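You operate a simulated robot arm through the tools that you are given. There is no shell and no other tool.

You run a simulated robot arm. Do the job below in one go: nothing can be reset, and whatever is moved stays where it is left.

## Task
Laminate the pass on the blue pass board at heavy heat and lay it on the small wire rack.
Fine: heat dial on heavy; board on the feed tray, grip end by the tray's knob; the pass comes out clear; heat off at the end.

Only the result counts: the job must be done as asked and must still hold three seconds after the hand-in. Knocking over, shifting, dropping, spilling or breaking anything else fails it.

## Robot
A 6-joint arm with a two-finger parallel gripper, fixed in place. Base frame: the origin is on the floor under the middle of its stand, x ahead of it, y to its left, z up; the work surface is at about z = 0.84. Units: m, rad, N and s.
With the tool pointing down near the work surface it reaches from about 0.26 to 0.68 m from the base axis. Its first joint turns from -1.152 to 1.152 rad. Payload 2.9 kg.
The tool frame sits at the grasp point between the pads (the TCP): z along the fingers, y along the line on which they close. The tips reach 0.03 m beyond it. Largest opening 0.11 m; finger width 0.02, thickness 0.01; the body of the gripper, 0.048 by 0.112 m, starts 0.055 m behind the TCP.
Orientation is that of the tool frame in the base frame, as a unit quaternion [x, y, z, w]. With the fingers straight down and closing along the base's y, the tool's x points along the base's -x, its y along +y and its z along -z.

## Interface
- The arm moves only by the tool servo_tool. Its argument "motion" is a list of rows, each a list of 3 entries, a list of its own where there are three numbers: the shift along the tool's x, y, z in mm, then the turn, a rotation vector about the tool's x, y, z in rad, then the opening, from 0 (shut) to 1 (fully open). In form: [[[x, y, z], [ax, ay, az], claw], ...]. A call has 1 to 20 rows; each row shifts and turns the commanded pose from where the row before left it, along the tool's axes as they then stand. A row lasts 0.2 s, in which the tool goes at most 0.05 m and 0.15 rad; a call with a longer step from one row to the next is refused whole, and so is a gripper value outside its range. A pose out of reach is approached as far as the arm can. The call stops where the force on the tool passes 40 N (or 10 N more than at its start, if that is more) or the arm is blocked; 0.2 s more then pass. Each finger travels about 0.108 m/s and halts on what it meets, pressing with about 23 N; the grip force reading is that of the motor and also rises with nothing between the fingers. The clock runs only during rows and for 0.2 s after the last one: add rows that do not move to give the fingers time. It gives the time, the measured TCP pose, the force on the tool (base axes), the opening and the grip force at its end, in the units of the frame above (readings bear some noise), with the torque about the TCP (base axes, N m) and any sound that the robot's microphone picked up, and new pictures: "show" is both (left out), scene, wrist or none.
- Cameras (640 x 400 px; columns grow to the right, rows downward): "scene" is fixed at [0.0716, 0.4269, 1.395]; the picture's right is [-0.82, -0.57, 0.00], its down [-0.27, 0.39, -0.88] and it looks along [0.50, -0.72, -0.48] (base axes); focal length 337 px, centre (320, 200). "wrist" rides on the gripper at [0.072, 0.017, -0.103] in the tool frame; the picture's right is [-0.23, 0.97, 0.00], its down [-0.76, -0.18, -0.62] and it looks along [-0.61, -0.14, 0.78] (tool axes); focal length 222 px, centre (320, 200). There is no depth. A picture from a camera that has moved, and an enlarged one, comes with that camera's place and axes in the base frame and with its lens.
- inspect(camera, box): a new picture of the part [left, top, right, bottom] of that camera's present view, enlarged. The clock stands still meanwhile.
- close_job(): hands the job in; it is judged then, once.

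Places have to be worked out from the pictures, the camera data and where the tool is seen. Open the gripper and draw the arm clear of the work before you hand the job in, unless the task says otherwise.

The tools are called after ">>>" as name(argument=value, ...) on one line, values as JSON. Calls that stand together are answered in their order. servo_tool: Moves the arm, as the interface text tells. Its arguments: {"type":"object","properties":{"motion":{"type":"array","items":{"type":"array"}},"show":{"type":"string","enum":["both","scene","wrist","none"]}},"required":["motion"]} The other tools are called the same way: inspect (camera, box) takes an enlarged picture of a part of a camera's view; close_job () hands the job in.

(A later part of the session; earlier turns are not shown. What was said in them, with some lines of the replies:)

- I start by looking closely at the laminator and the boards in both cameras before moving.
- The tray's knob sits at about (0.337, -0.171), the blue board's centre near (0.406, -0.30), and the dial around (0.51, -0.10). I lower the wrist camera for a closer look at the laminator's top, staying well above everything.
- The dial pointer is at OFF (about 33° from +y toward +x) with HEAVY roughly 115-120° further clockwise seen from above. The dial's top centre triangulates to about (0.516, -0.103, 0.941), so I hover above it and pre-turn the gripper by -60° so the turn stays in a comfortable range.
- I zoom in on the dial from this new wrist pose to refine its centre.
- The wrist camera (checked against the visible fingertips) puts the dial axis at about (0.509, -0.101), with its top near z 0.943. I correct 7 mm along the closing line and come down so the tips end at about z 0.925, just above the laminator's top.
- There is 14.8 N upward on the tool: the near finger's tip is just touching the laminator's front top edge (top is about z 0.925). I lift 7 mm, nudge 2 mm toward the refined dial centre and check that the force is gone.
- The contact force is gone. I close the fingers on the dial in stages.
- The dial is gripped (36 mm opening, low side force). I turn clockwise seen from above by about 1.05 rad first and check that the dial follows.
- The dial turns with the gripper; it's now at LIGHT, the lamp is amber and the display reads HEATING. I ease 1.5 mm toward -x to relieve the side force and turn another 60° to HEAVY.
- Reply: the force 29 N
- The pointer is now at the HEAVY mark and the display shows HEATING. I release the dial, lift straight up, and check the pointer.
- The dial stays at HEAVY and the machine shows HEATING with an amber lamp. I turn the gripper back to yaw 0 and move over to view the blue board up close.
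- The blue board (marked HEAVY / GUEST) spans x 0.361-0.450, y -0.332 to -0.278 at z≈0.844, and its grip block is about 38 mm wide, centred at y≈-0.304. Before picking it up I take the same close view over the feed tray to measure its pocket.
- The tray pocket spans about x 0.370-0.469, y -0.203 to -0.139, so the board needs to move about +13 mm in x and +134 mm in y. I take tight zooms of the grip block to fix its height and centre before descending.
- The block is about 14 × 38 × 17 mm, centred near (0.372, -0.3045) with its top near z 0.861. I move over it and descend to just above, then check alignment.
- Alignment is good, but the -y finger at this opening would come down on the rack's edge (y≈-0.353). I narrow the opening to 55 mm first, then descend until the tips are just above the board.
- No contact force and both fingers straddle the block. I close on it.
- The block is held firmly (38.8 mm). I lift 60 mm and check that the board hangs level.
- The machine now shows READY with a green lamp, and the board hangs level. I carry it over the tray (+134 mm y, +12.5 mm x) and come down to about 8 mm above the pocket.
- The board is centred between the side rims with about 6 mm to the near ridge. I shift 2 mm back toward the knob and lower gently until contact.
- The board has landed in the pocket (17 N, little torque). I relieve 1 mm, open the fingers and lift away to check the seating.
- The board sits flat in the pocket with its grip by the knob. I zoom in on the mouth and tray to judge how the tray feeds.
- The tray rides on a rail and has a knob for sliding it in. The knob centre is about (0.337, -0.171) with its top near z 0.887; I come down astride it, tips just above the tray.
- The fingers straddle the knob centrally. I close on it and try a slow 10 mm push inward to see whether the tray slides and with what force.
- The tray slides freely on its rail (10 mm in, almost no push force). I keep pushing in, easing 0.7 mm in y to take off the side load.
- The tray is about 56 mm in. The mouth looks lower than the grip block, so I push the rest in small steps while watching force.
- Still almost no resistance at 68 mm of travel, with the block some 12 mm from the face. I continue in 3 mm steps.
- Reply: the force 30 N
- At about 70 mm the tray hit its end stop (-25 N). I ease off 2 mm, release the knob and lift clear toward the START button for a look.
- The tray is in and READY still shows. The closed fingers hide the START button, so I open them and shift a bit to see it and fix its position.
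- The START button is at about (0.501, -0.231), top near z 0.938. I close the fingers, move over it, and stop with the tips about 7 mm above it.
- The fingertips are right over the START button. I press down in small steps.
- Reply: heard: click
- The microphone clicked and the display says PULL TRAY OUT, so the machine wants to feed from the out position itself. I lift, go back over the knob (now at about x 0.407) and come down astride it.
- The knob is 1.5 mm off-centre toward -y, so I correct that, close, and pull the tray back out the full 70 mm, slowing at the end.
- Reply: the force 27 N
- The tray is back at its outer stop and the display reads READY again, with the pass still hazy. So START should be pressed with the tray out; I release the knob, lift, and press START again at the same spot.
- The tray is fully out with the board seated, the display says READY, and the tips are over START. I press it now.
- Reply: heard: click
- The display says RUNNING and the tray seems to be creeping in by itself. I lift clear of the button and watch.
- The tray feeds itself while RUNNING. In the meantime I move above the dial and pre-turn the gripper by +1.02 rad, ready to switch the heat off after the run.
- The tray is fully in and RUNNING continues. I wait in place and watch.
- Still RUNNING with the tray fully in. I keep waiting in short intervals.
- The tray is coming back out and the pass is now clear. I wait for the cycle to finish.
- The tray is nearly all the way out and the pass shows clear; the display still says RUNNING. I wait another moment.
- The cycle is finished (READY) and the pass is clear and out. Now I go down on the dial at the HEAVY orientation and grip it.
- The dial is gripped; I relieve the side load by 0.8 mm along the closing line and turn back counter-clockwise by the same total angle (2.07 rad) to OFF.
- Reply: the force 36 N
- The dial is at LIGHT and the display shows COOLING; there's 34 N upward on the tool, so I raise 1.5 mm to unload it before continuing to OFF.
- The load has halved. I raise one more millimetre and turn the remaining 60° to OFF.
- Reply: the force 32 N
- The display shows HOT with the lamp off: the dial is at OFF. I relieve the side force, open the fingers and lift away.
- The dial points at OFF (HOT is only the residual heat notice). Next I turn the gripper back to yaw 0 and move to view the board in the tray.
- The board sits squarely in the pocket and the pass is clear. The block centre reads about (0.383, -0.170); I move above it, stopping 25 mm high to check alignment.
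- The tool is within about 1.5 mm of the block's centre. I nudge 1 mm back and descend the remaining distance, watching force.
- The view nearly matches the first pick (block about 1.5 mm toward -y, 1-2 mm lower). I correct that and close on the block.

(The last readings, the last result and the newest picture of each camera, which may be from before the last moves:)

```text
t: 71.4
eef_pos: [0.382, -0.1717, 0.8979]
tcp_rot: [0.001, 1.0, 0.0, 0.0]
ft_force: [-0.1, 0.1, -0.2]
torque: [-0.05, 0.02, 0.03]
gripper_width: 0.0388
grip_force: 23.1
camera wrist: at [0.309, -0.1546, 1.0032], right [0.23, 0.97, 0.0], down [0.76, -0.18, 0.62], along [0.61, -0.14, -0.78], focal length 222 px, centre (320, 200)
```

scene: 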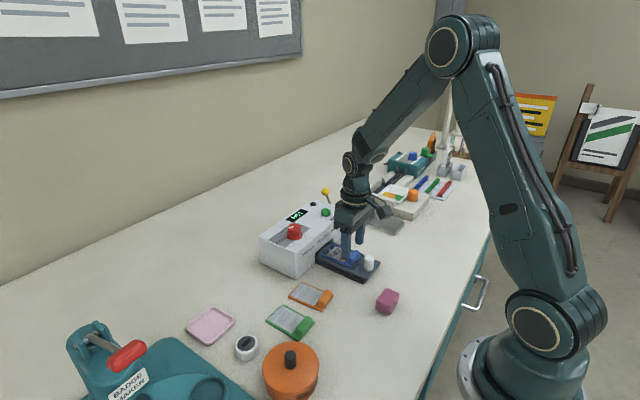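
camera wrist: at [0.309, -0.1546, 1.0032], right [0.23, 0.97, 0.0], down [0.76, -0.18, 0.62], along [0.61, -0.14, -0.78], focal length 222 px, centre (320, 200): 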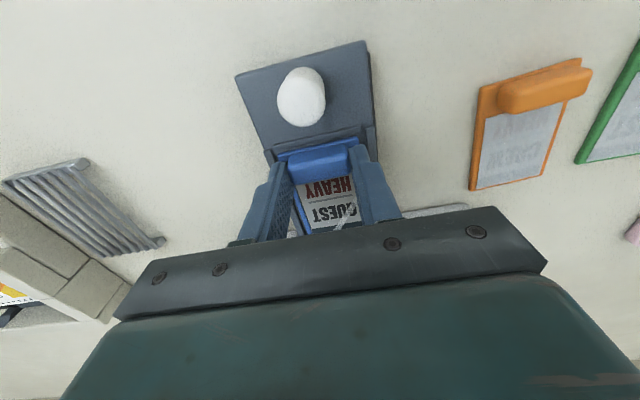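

The block is gripped (38.8 mm). From several views the rack spans about x 0.349-0.449, y -0.428 to -0.356, so the tool must end near (0.364, -0.392). I lift 60 mm, move 18 mm back and carry the board over the rack.

>>> servo_tool(motion=[[[0, 0, -8], [0, 0, 0], 0.2], [[0, 0, -20], [0, 0, 0], 0.2], [[0, 0, -32], [0, 0, 0], 0.2], [[18, 0, 0], [0, 0, 0], 0.2], [[0, -30, 0], [0, 0, 0], 0.2], [[0, -40, 0], [0, 0, 0], 0.2], [[0, -40, 0], [0, 0, 0], 0.2], [[0, -40, 0], [0, 0, 0], 0.2], [[0, -40, 0], [0, 0, 0], 0.2], [[0, -30.8, 0], [0, 0, 0], 0.2], [[0, 0, 0], [0, 0, 0], 0.2]], show="both")

>>> inspect(camera="wrist", box=[190, 80, 470, 240])

>>> inspect(camera="scene", box=[340, 160, 440, 250])

```text
t: 73.8
eef_pos: [0.3626, -0.3918, 0.96]
tcp_rot: [0.001, 1.0, 0.0, 0.0]
ft_force: [0.2, 0.5, -0.5]
torque: [-0.01, 0.0, -0.02]
gripper_width: 0.0385
grip_force: 22.9
camera wrist: at [0.291, -0.3755, 1.0648], right [0.23, 0.97, 0.0], down [0.76, -0.18, 0.62], along [0.61, -0.14, -0.78], focal length 222 px, centre (320, 200)
```

scene: 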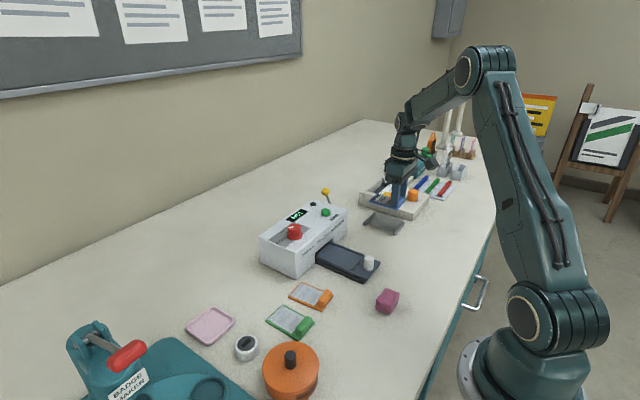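
wrist: 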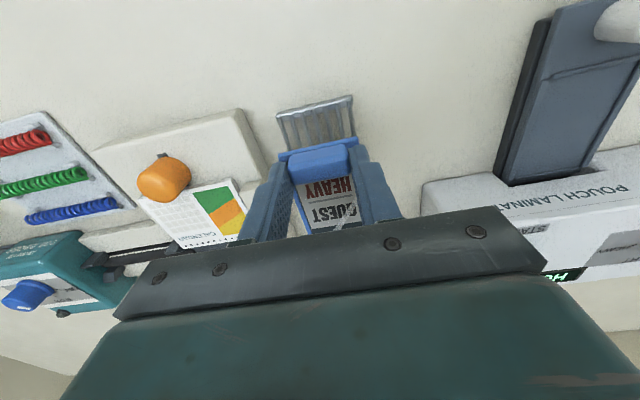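

```text
2.29 times, centred on (330, 160) of wrist
camera zoom: at [0.291, -0.3755, 1.0648], right [0.23, 0.97, 0.0], down [0.76, -0.18, 0.62], along [0.61, -0.14, -0.78], focal length 508 px, centre (297, 291)
```

zoom: 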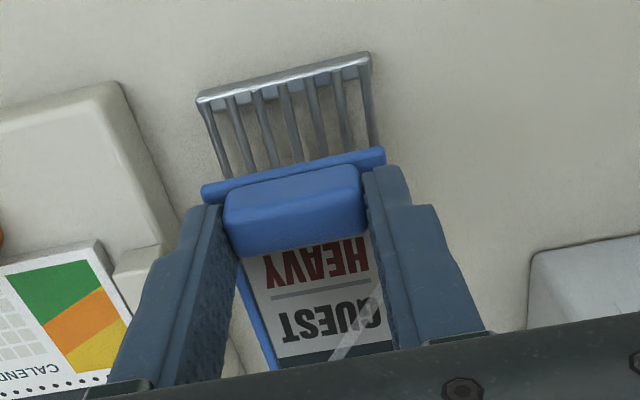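

```text
4.44 times, centred on (390, 205) of scene
camera zoom: at [0.0716, 0.4269, 1.395], right [-0.82, -0.57, 0.0], down [-0.27, 0.39, -0.88], along [0.5, -0.72, -0.48], focal length 1497 px, centre (9, 178)
```

zoom: 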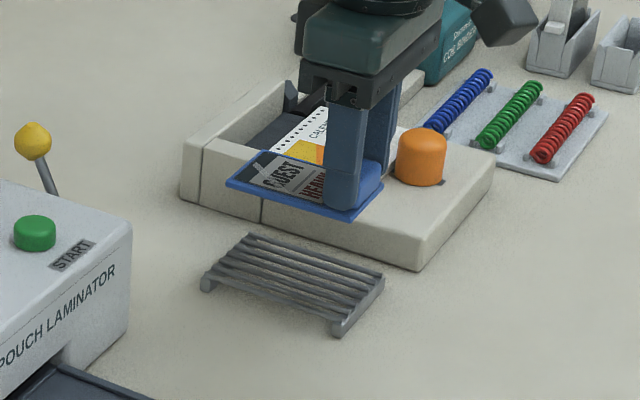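

The board is level and nearly centred over the rack (rack x 0.3485-0.448, y -0.431 to -0.360). I shift 3 mm back and 1.5 mm toward -y, and descend to about 10 mm above the wires.

>>> servo_tool(motion=[[[3, -1.5, 10], [0, 0, 0], 0.2], [[0, 0, 20], [0, 0, 0], 0.2], [[0, 0, 15], [0, 0, 0], 0.2], [[0, 0, 10], [0, 0, 0], 0.2], [[0, 0, 0], [0, 0, 0], 0.2]], show="both")

>>> inspect(camera="wrist", box=[190, 80, 470, 240])

>>> inspect(camera="scene", box=[350, 180, 430, 250])

```text
t: 75.0
eef_pos: [0.3609, -0.3914, 0.9041]
tcp_rot: [0.001, 1.0, 0.0, 0.0]
ft_force: [0.0, 0.0, 0.8]
torque: [0.04, 0.01, 0.0]
gripper_width: 0.0388
grip_force: 23.1
camera wrist: at [0.2883, -0.3754, 1.0093], right [0.23, 0.97, 0.0], down [0.76, -0.18, 0.62], along [0.61, -0.14, -0.78], focal length 222 px, centre (320, 200)
```

scene: 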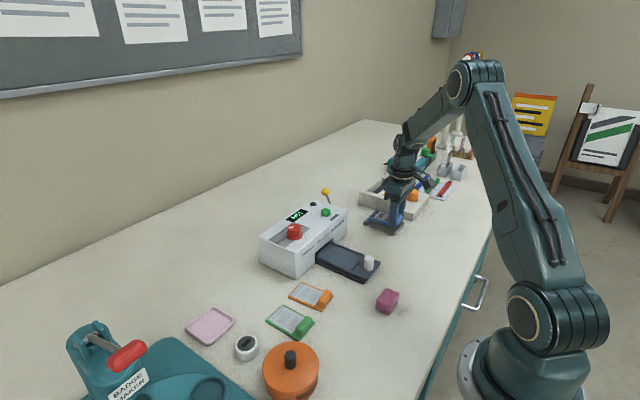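
wrist: 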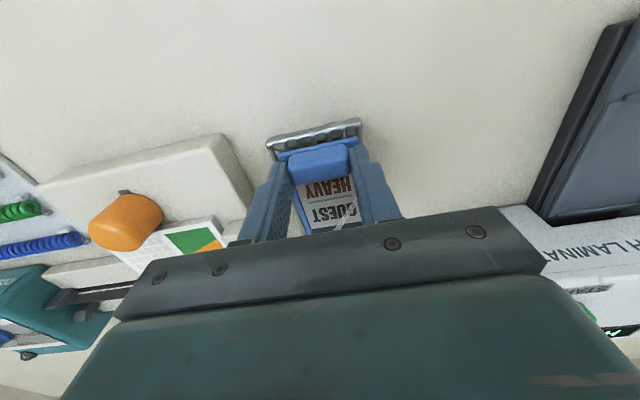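

```text
2.29 times, centred on (330, 160) of wrist
camera zoom: at [0.2883, -0.3754, 1.0093], right [0.23, 0.97, 0.0], down [0.76, -0.18, 0.62], along [0.61, -0.14, -0.78], focal length 508 px, centre (297, 291)
```

zoom: 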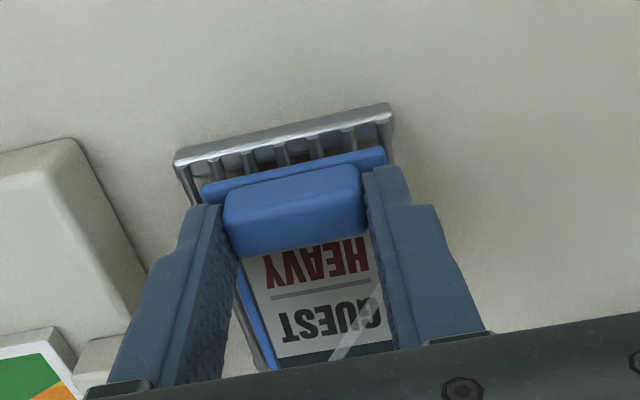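

```text
5.71 times, centred on (390, 215) of scene
camera zoom: at [0.0716, 0.4269, 1.395], right [-0.82, -0.57, 0.0], down [-0.27, 0.39, -0.88], along [0.5, -0.72, -0.48], focal length 1925 px, centre (-80, 114)
```

zoom: 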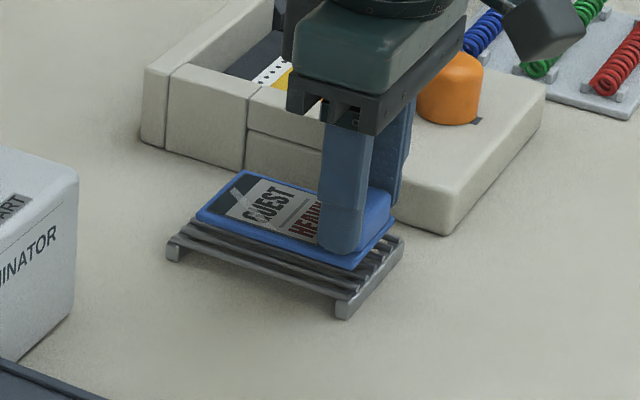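

Board and rack are well aligned (5-9 mm margins). I shift 2 mm more toward -y and lower slowly toward contact.

>>> servo_tool(motion=[[[0, -2, 0], [0, 0, 0], 0.2], [[0, 0, 3], [0, 0, 0], 0.2], [[0, 0, 2], [0, 0, 0], 0.2], [[0, 0, 2], [0, 0, 0], 0.2], [[0, 0, 1], [0, 0, 0], 0.2], [[0, 0, 0], [0, 0, 0], 0.2]], show="none")

>>> inspect(camera="scene", box=[350, 190, 430, 250])

```text
t: 76.4
eef_pos: [0.3595, -0.3937, 0.8962]
tcp_rot: [0.001, 1.0, 0.0, 0.0]
ft_force: [0.1, 0.1, 0.1]
torque: [0.0, 0.03, -0.04]
gripper_width: 0.0386
grip_force: 22.7
```

```text
6.67 times, centred on (390, 220) of scene
camera zoom: at [0.0716, 0.4269, 1.395], right [-0.82, -0.57, 0.0], down [-0.27, 0.39, -0.88], along [0.5, -0.72, -0.48], focal length 2245 px, centre (-147, 67)
```

zoom: 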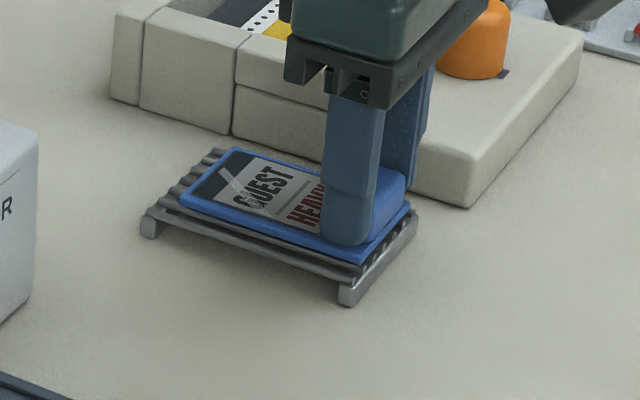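

No contact yet; the board is just above the wires. I continue down in 1 mm steps.

>>> servo_tool(motion=[[[0, 0, 1], [0, 0, 0], 0.2], [[0, 0, 1], [0, 0, 0], 0.2], [[0, 0, 0], [0, 0, 0], 0.2]], show="none")

```text
t: 77.2
eef_pos: [0.3594, -0.3943, 0.8937]
tcp_rot: [0.0, 1.0, 0.0, 0.0]
ft_force: [-1.5, 0.0, -0.2]
torque: [0.01, 0.02, 0.0]
gripper_width: 0.0391
grip_force: 23.0
```

Still no contact at z≈0.894. Two more 1 mm steps.

>>> servo_tool(motion=[[[0, 0, 1], [0, 0, 0], 0.2], [[0, 0, 1], [0, 0, 0], 0.2], [[0, 0, 0], [0, 0, 0], 0.2]], show="wrist")

>>> inspect(camera="scene", box=[350, 190, 430, 250])

```text
t: 78.0
eef_pos: [0.36, -0.3943, 0.8929]
tcp_rot: [0.0, 1.0, -0.001, 0.001]
ft_force: [-4.0, 1.4, 12.8]
torque: [0.11, -0.05, 0.05]
gripper_width: 0.039
grip_force: 23.0
camera wrist: at [0.2876, -0.378, 0.9971], right [0.23, 0.97, 0.0], down [0.76, -0.18, 0.62], along [0.61, -0.14, -0.78], focal length 222 px, centre (320, 200)
```

wrist: 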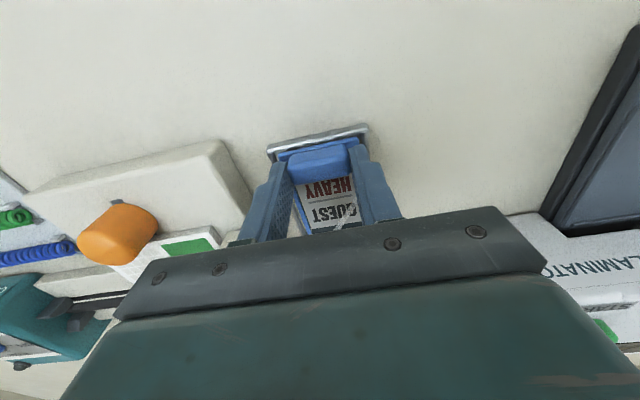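

```text
6.67 times, centred on (390, 220) of scene
camera zoom: at [0.0714, 0.4271, 1.395], right [-0.82, -0.57, 0.0], down [-0.27, 0.39, -0.88], along [0.5, -0.72, -0.48], focal length 2245 px, centre (-147, 67)
```

zoom: 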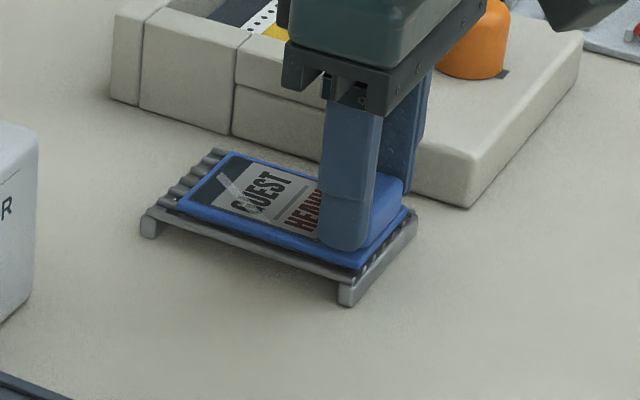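

Contact at 12.8 N: the board rests on the wires. I ease up 0.7 mm, open gently and lift straight up.

>>> servo_tool(motion=[[[0, 0, -0.7], [0, 0, 0], 0.2], [[0, 0, 0], [0, 0, 0], 0.38], [[0, 0, 0], [0, 0, 0], 0.48], [[0, 0, 0], [0, 0, 0], 0.48], [[0, 0, -10], [0, 0, 0], 0.48], [[0, 0, -25], [0, 0, 0], 0.48], [[0, 0, -40], [0, 0, 0], 0.48], [[0, 0, -40], [0, 0, 0], 0.48], [[0, 0, 0], [0, 0, 0], 0.48]], show="both")

>>> inspect(camera="scene", box=[350, 190, 430, 250])

>>> inspect(camera="wrist", box=[230, 60, 430, 215])

```text
t: 80.0
eef_pos: [0.3621, -0.3939, 1.0058]
tcp_rot: [0.0, 1.0, -0.001, 0.0]
ft_force: [-0.2, 0.9, -0.5]
torque: [-0.02, -0.01, 0.03]
gripper_width: 0.053
grip_force: 0.1
camera wrist: at [0.289, -0.3788, 1.1113], right [0.23, 0.97, 0.0], down [0.76, -0.18, 0.62], along [0.61, -0.14, -0.78], focal length 222 px, centre (320, 200)
```

scene: 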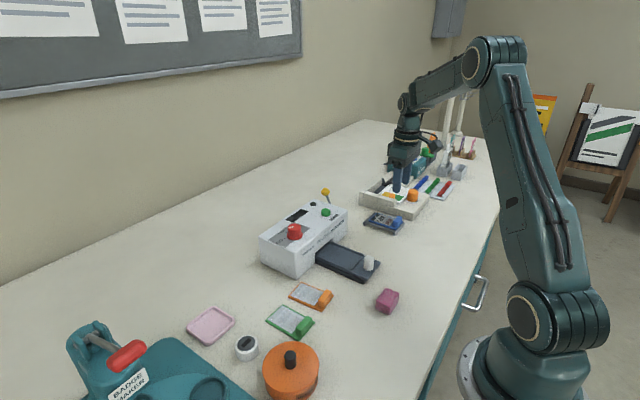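
wrist: 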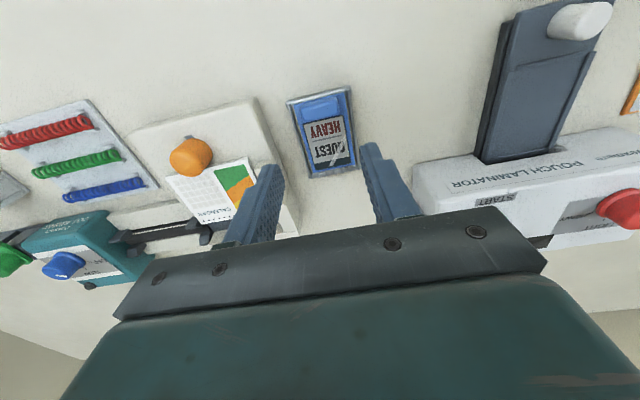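

```text
6.67 times, centred on (390, 220) of scene
camera zoom: at [0.0716, 0.4269, 1.395], right [-0.82, -0.57, 0.0], down [-0.27, 0.39, -0.88], along [0.5, -0.72, -0.48], focal length 2245 px, centre (-147, 67)
```

zoom: 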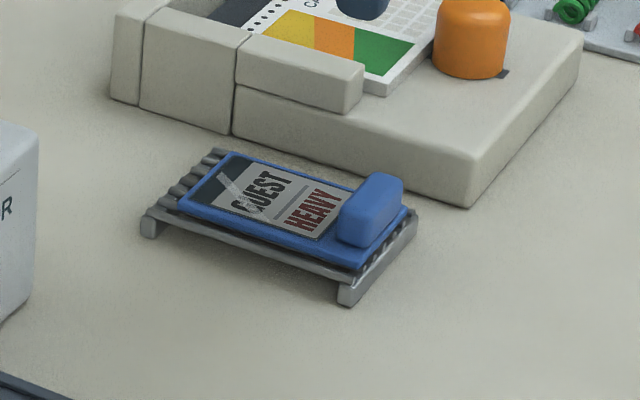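

```text
2.58 times, centred on (330, 138) of wrist
camera zoom: at [0.289, -0.3788, 1.1113], right [0.23, 0.97, 0.0], down [0.76, -0.18, 0.62], along [0.61, -0.14, -0.78], focal length 573 px, centre (294, 361)
```

zoom: 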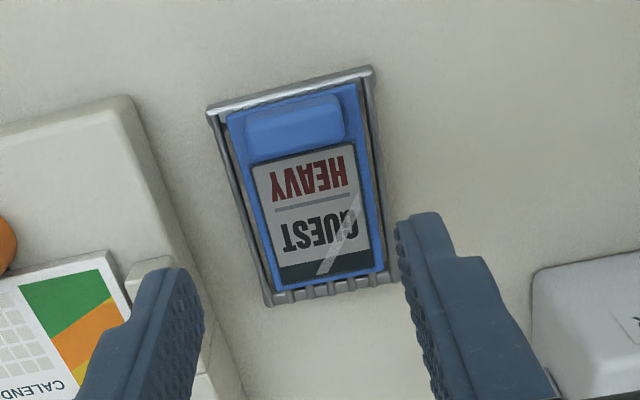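

The board lies flat and centred on the rack with a clear pass. I raise the arm well clear with the gripper open and take final views.

>>> servo_tool(motion=[[[0, 0, -45], [0, 0, 0], 0.7], [[0, 0, -45], [0, 0, 0], 1], [[0, 20, -40], [0, 0, 0], 1], [[0, 40, -20], [0, 0, 0], 1], [[0, 40, 0], [0, 0, 0], 1], [[0, 0, 0], [0, 0, 0], 1], [[0, 0, 0], [0, 0, 0], 1]], show="both")

>>> inspect(camera="scene", box=[240, 180, 430, 290])

>>> inspect(camera="scene", box=[265, 190, 345, 245])

```text
t: 81.6
eef_pos: [0.3617, -0.3003, 1.1548]
tcp_rot: [0.0, 1.0, 0.0, 0.0]
ft_force: [0.4, 0.1, 0.6]
torque: [-0.01, 0.01, -0.01]
gripper_width: 0.1099
grip_force: 0.1
camera wrist: at [0.2894, -0.2824, 1.2595], right [0.23, 0.97, 0.0], down [0.76, -0.18, 0.62], along [0.61, -0.14, -0.78], focal length 222 px, centre (320, 200)
```

scene: 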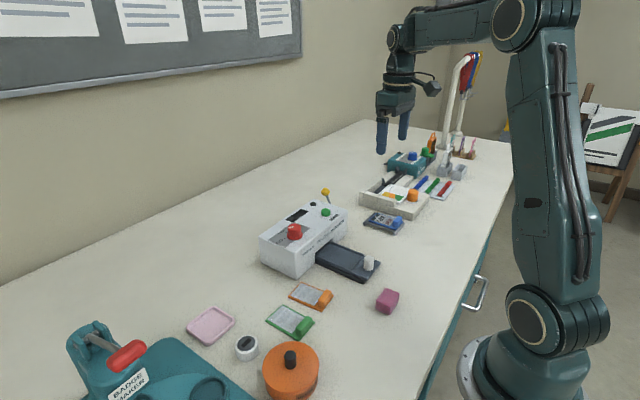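
wrist: 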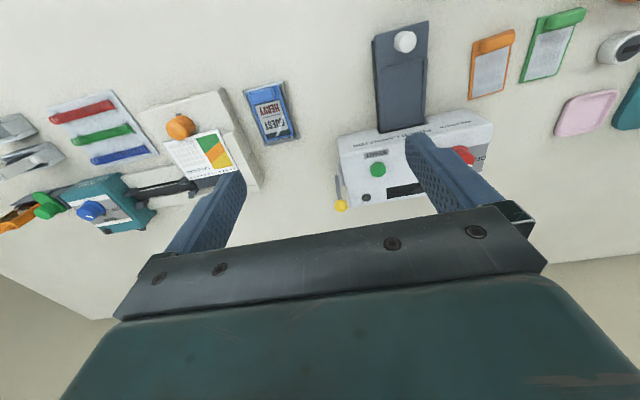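

```text
3.37 times, centred on (335, 235) of scene
camera zoom: at [0.0716, 0.427, 1.395], right [-0.82, -0.57, 0.0], down [-0.27, 0.39, -0.88], along [0.5, -0.72, -0.48], focal length 1134 px, centre (270, 82)
```

zoom: 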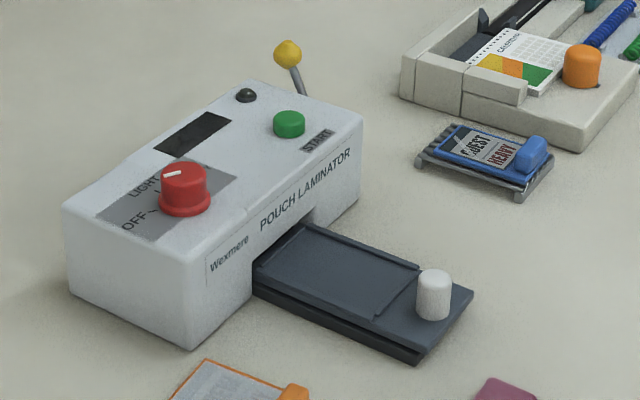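

```text
7.27 times, centred on (305, 218) of scene
camera zoom: at [0.0716, 0.427, 1.395], right [-0.82, -0.57, 0.0], down [-0.27, 0.39, -0.88], along [0.5, -0.72, -0.48], focal length 2450 px, centre (429, 73)
```

zoom: 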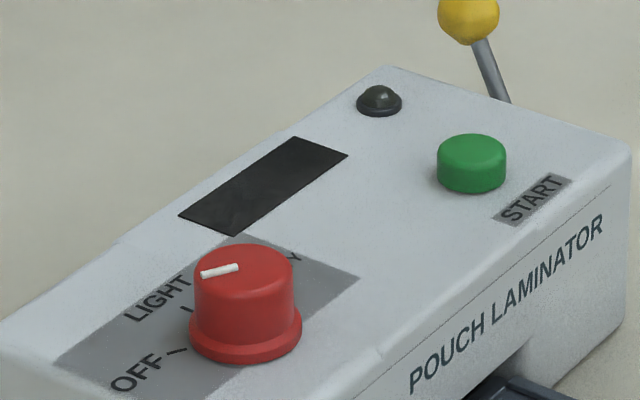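

The dial is at OFF with the display and lamp dark. The clear pass lies flat on the wire rack, and nothing else looks disturbed. The arm is clear with the gripper open, so I hand the job in.

>>> close_job()

```text
The job is handed in.
```

The blue board's pass went through a heavy-heat lamination cycle, came out clear, and is lying flat on the small wire rack. I've handed the job in; I haven't seen a verdict.

- **Heat:** I turned the dial to HEAVY and the machine warmed up to READY. After the cycle I turned it back to OFF. The display and lamp were dark when I handed in.
- **Feeding:** The board sat in the tray's pocket with its grip end by the knob. I first pushed the tray in by hand and pressed START. The machine refused and showed PULL TRAY OUT, so I pulled it back and pressed START again. It then fed the tray in and out by itself.
- **Rest of the bench:** Nothing else looked moved or knocked over in the final views. A fingertip pressed the laminator's top edge at about 15 N early on, with no visible shift. The arm is raised clear with the gripper open.
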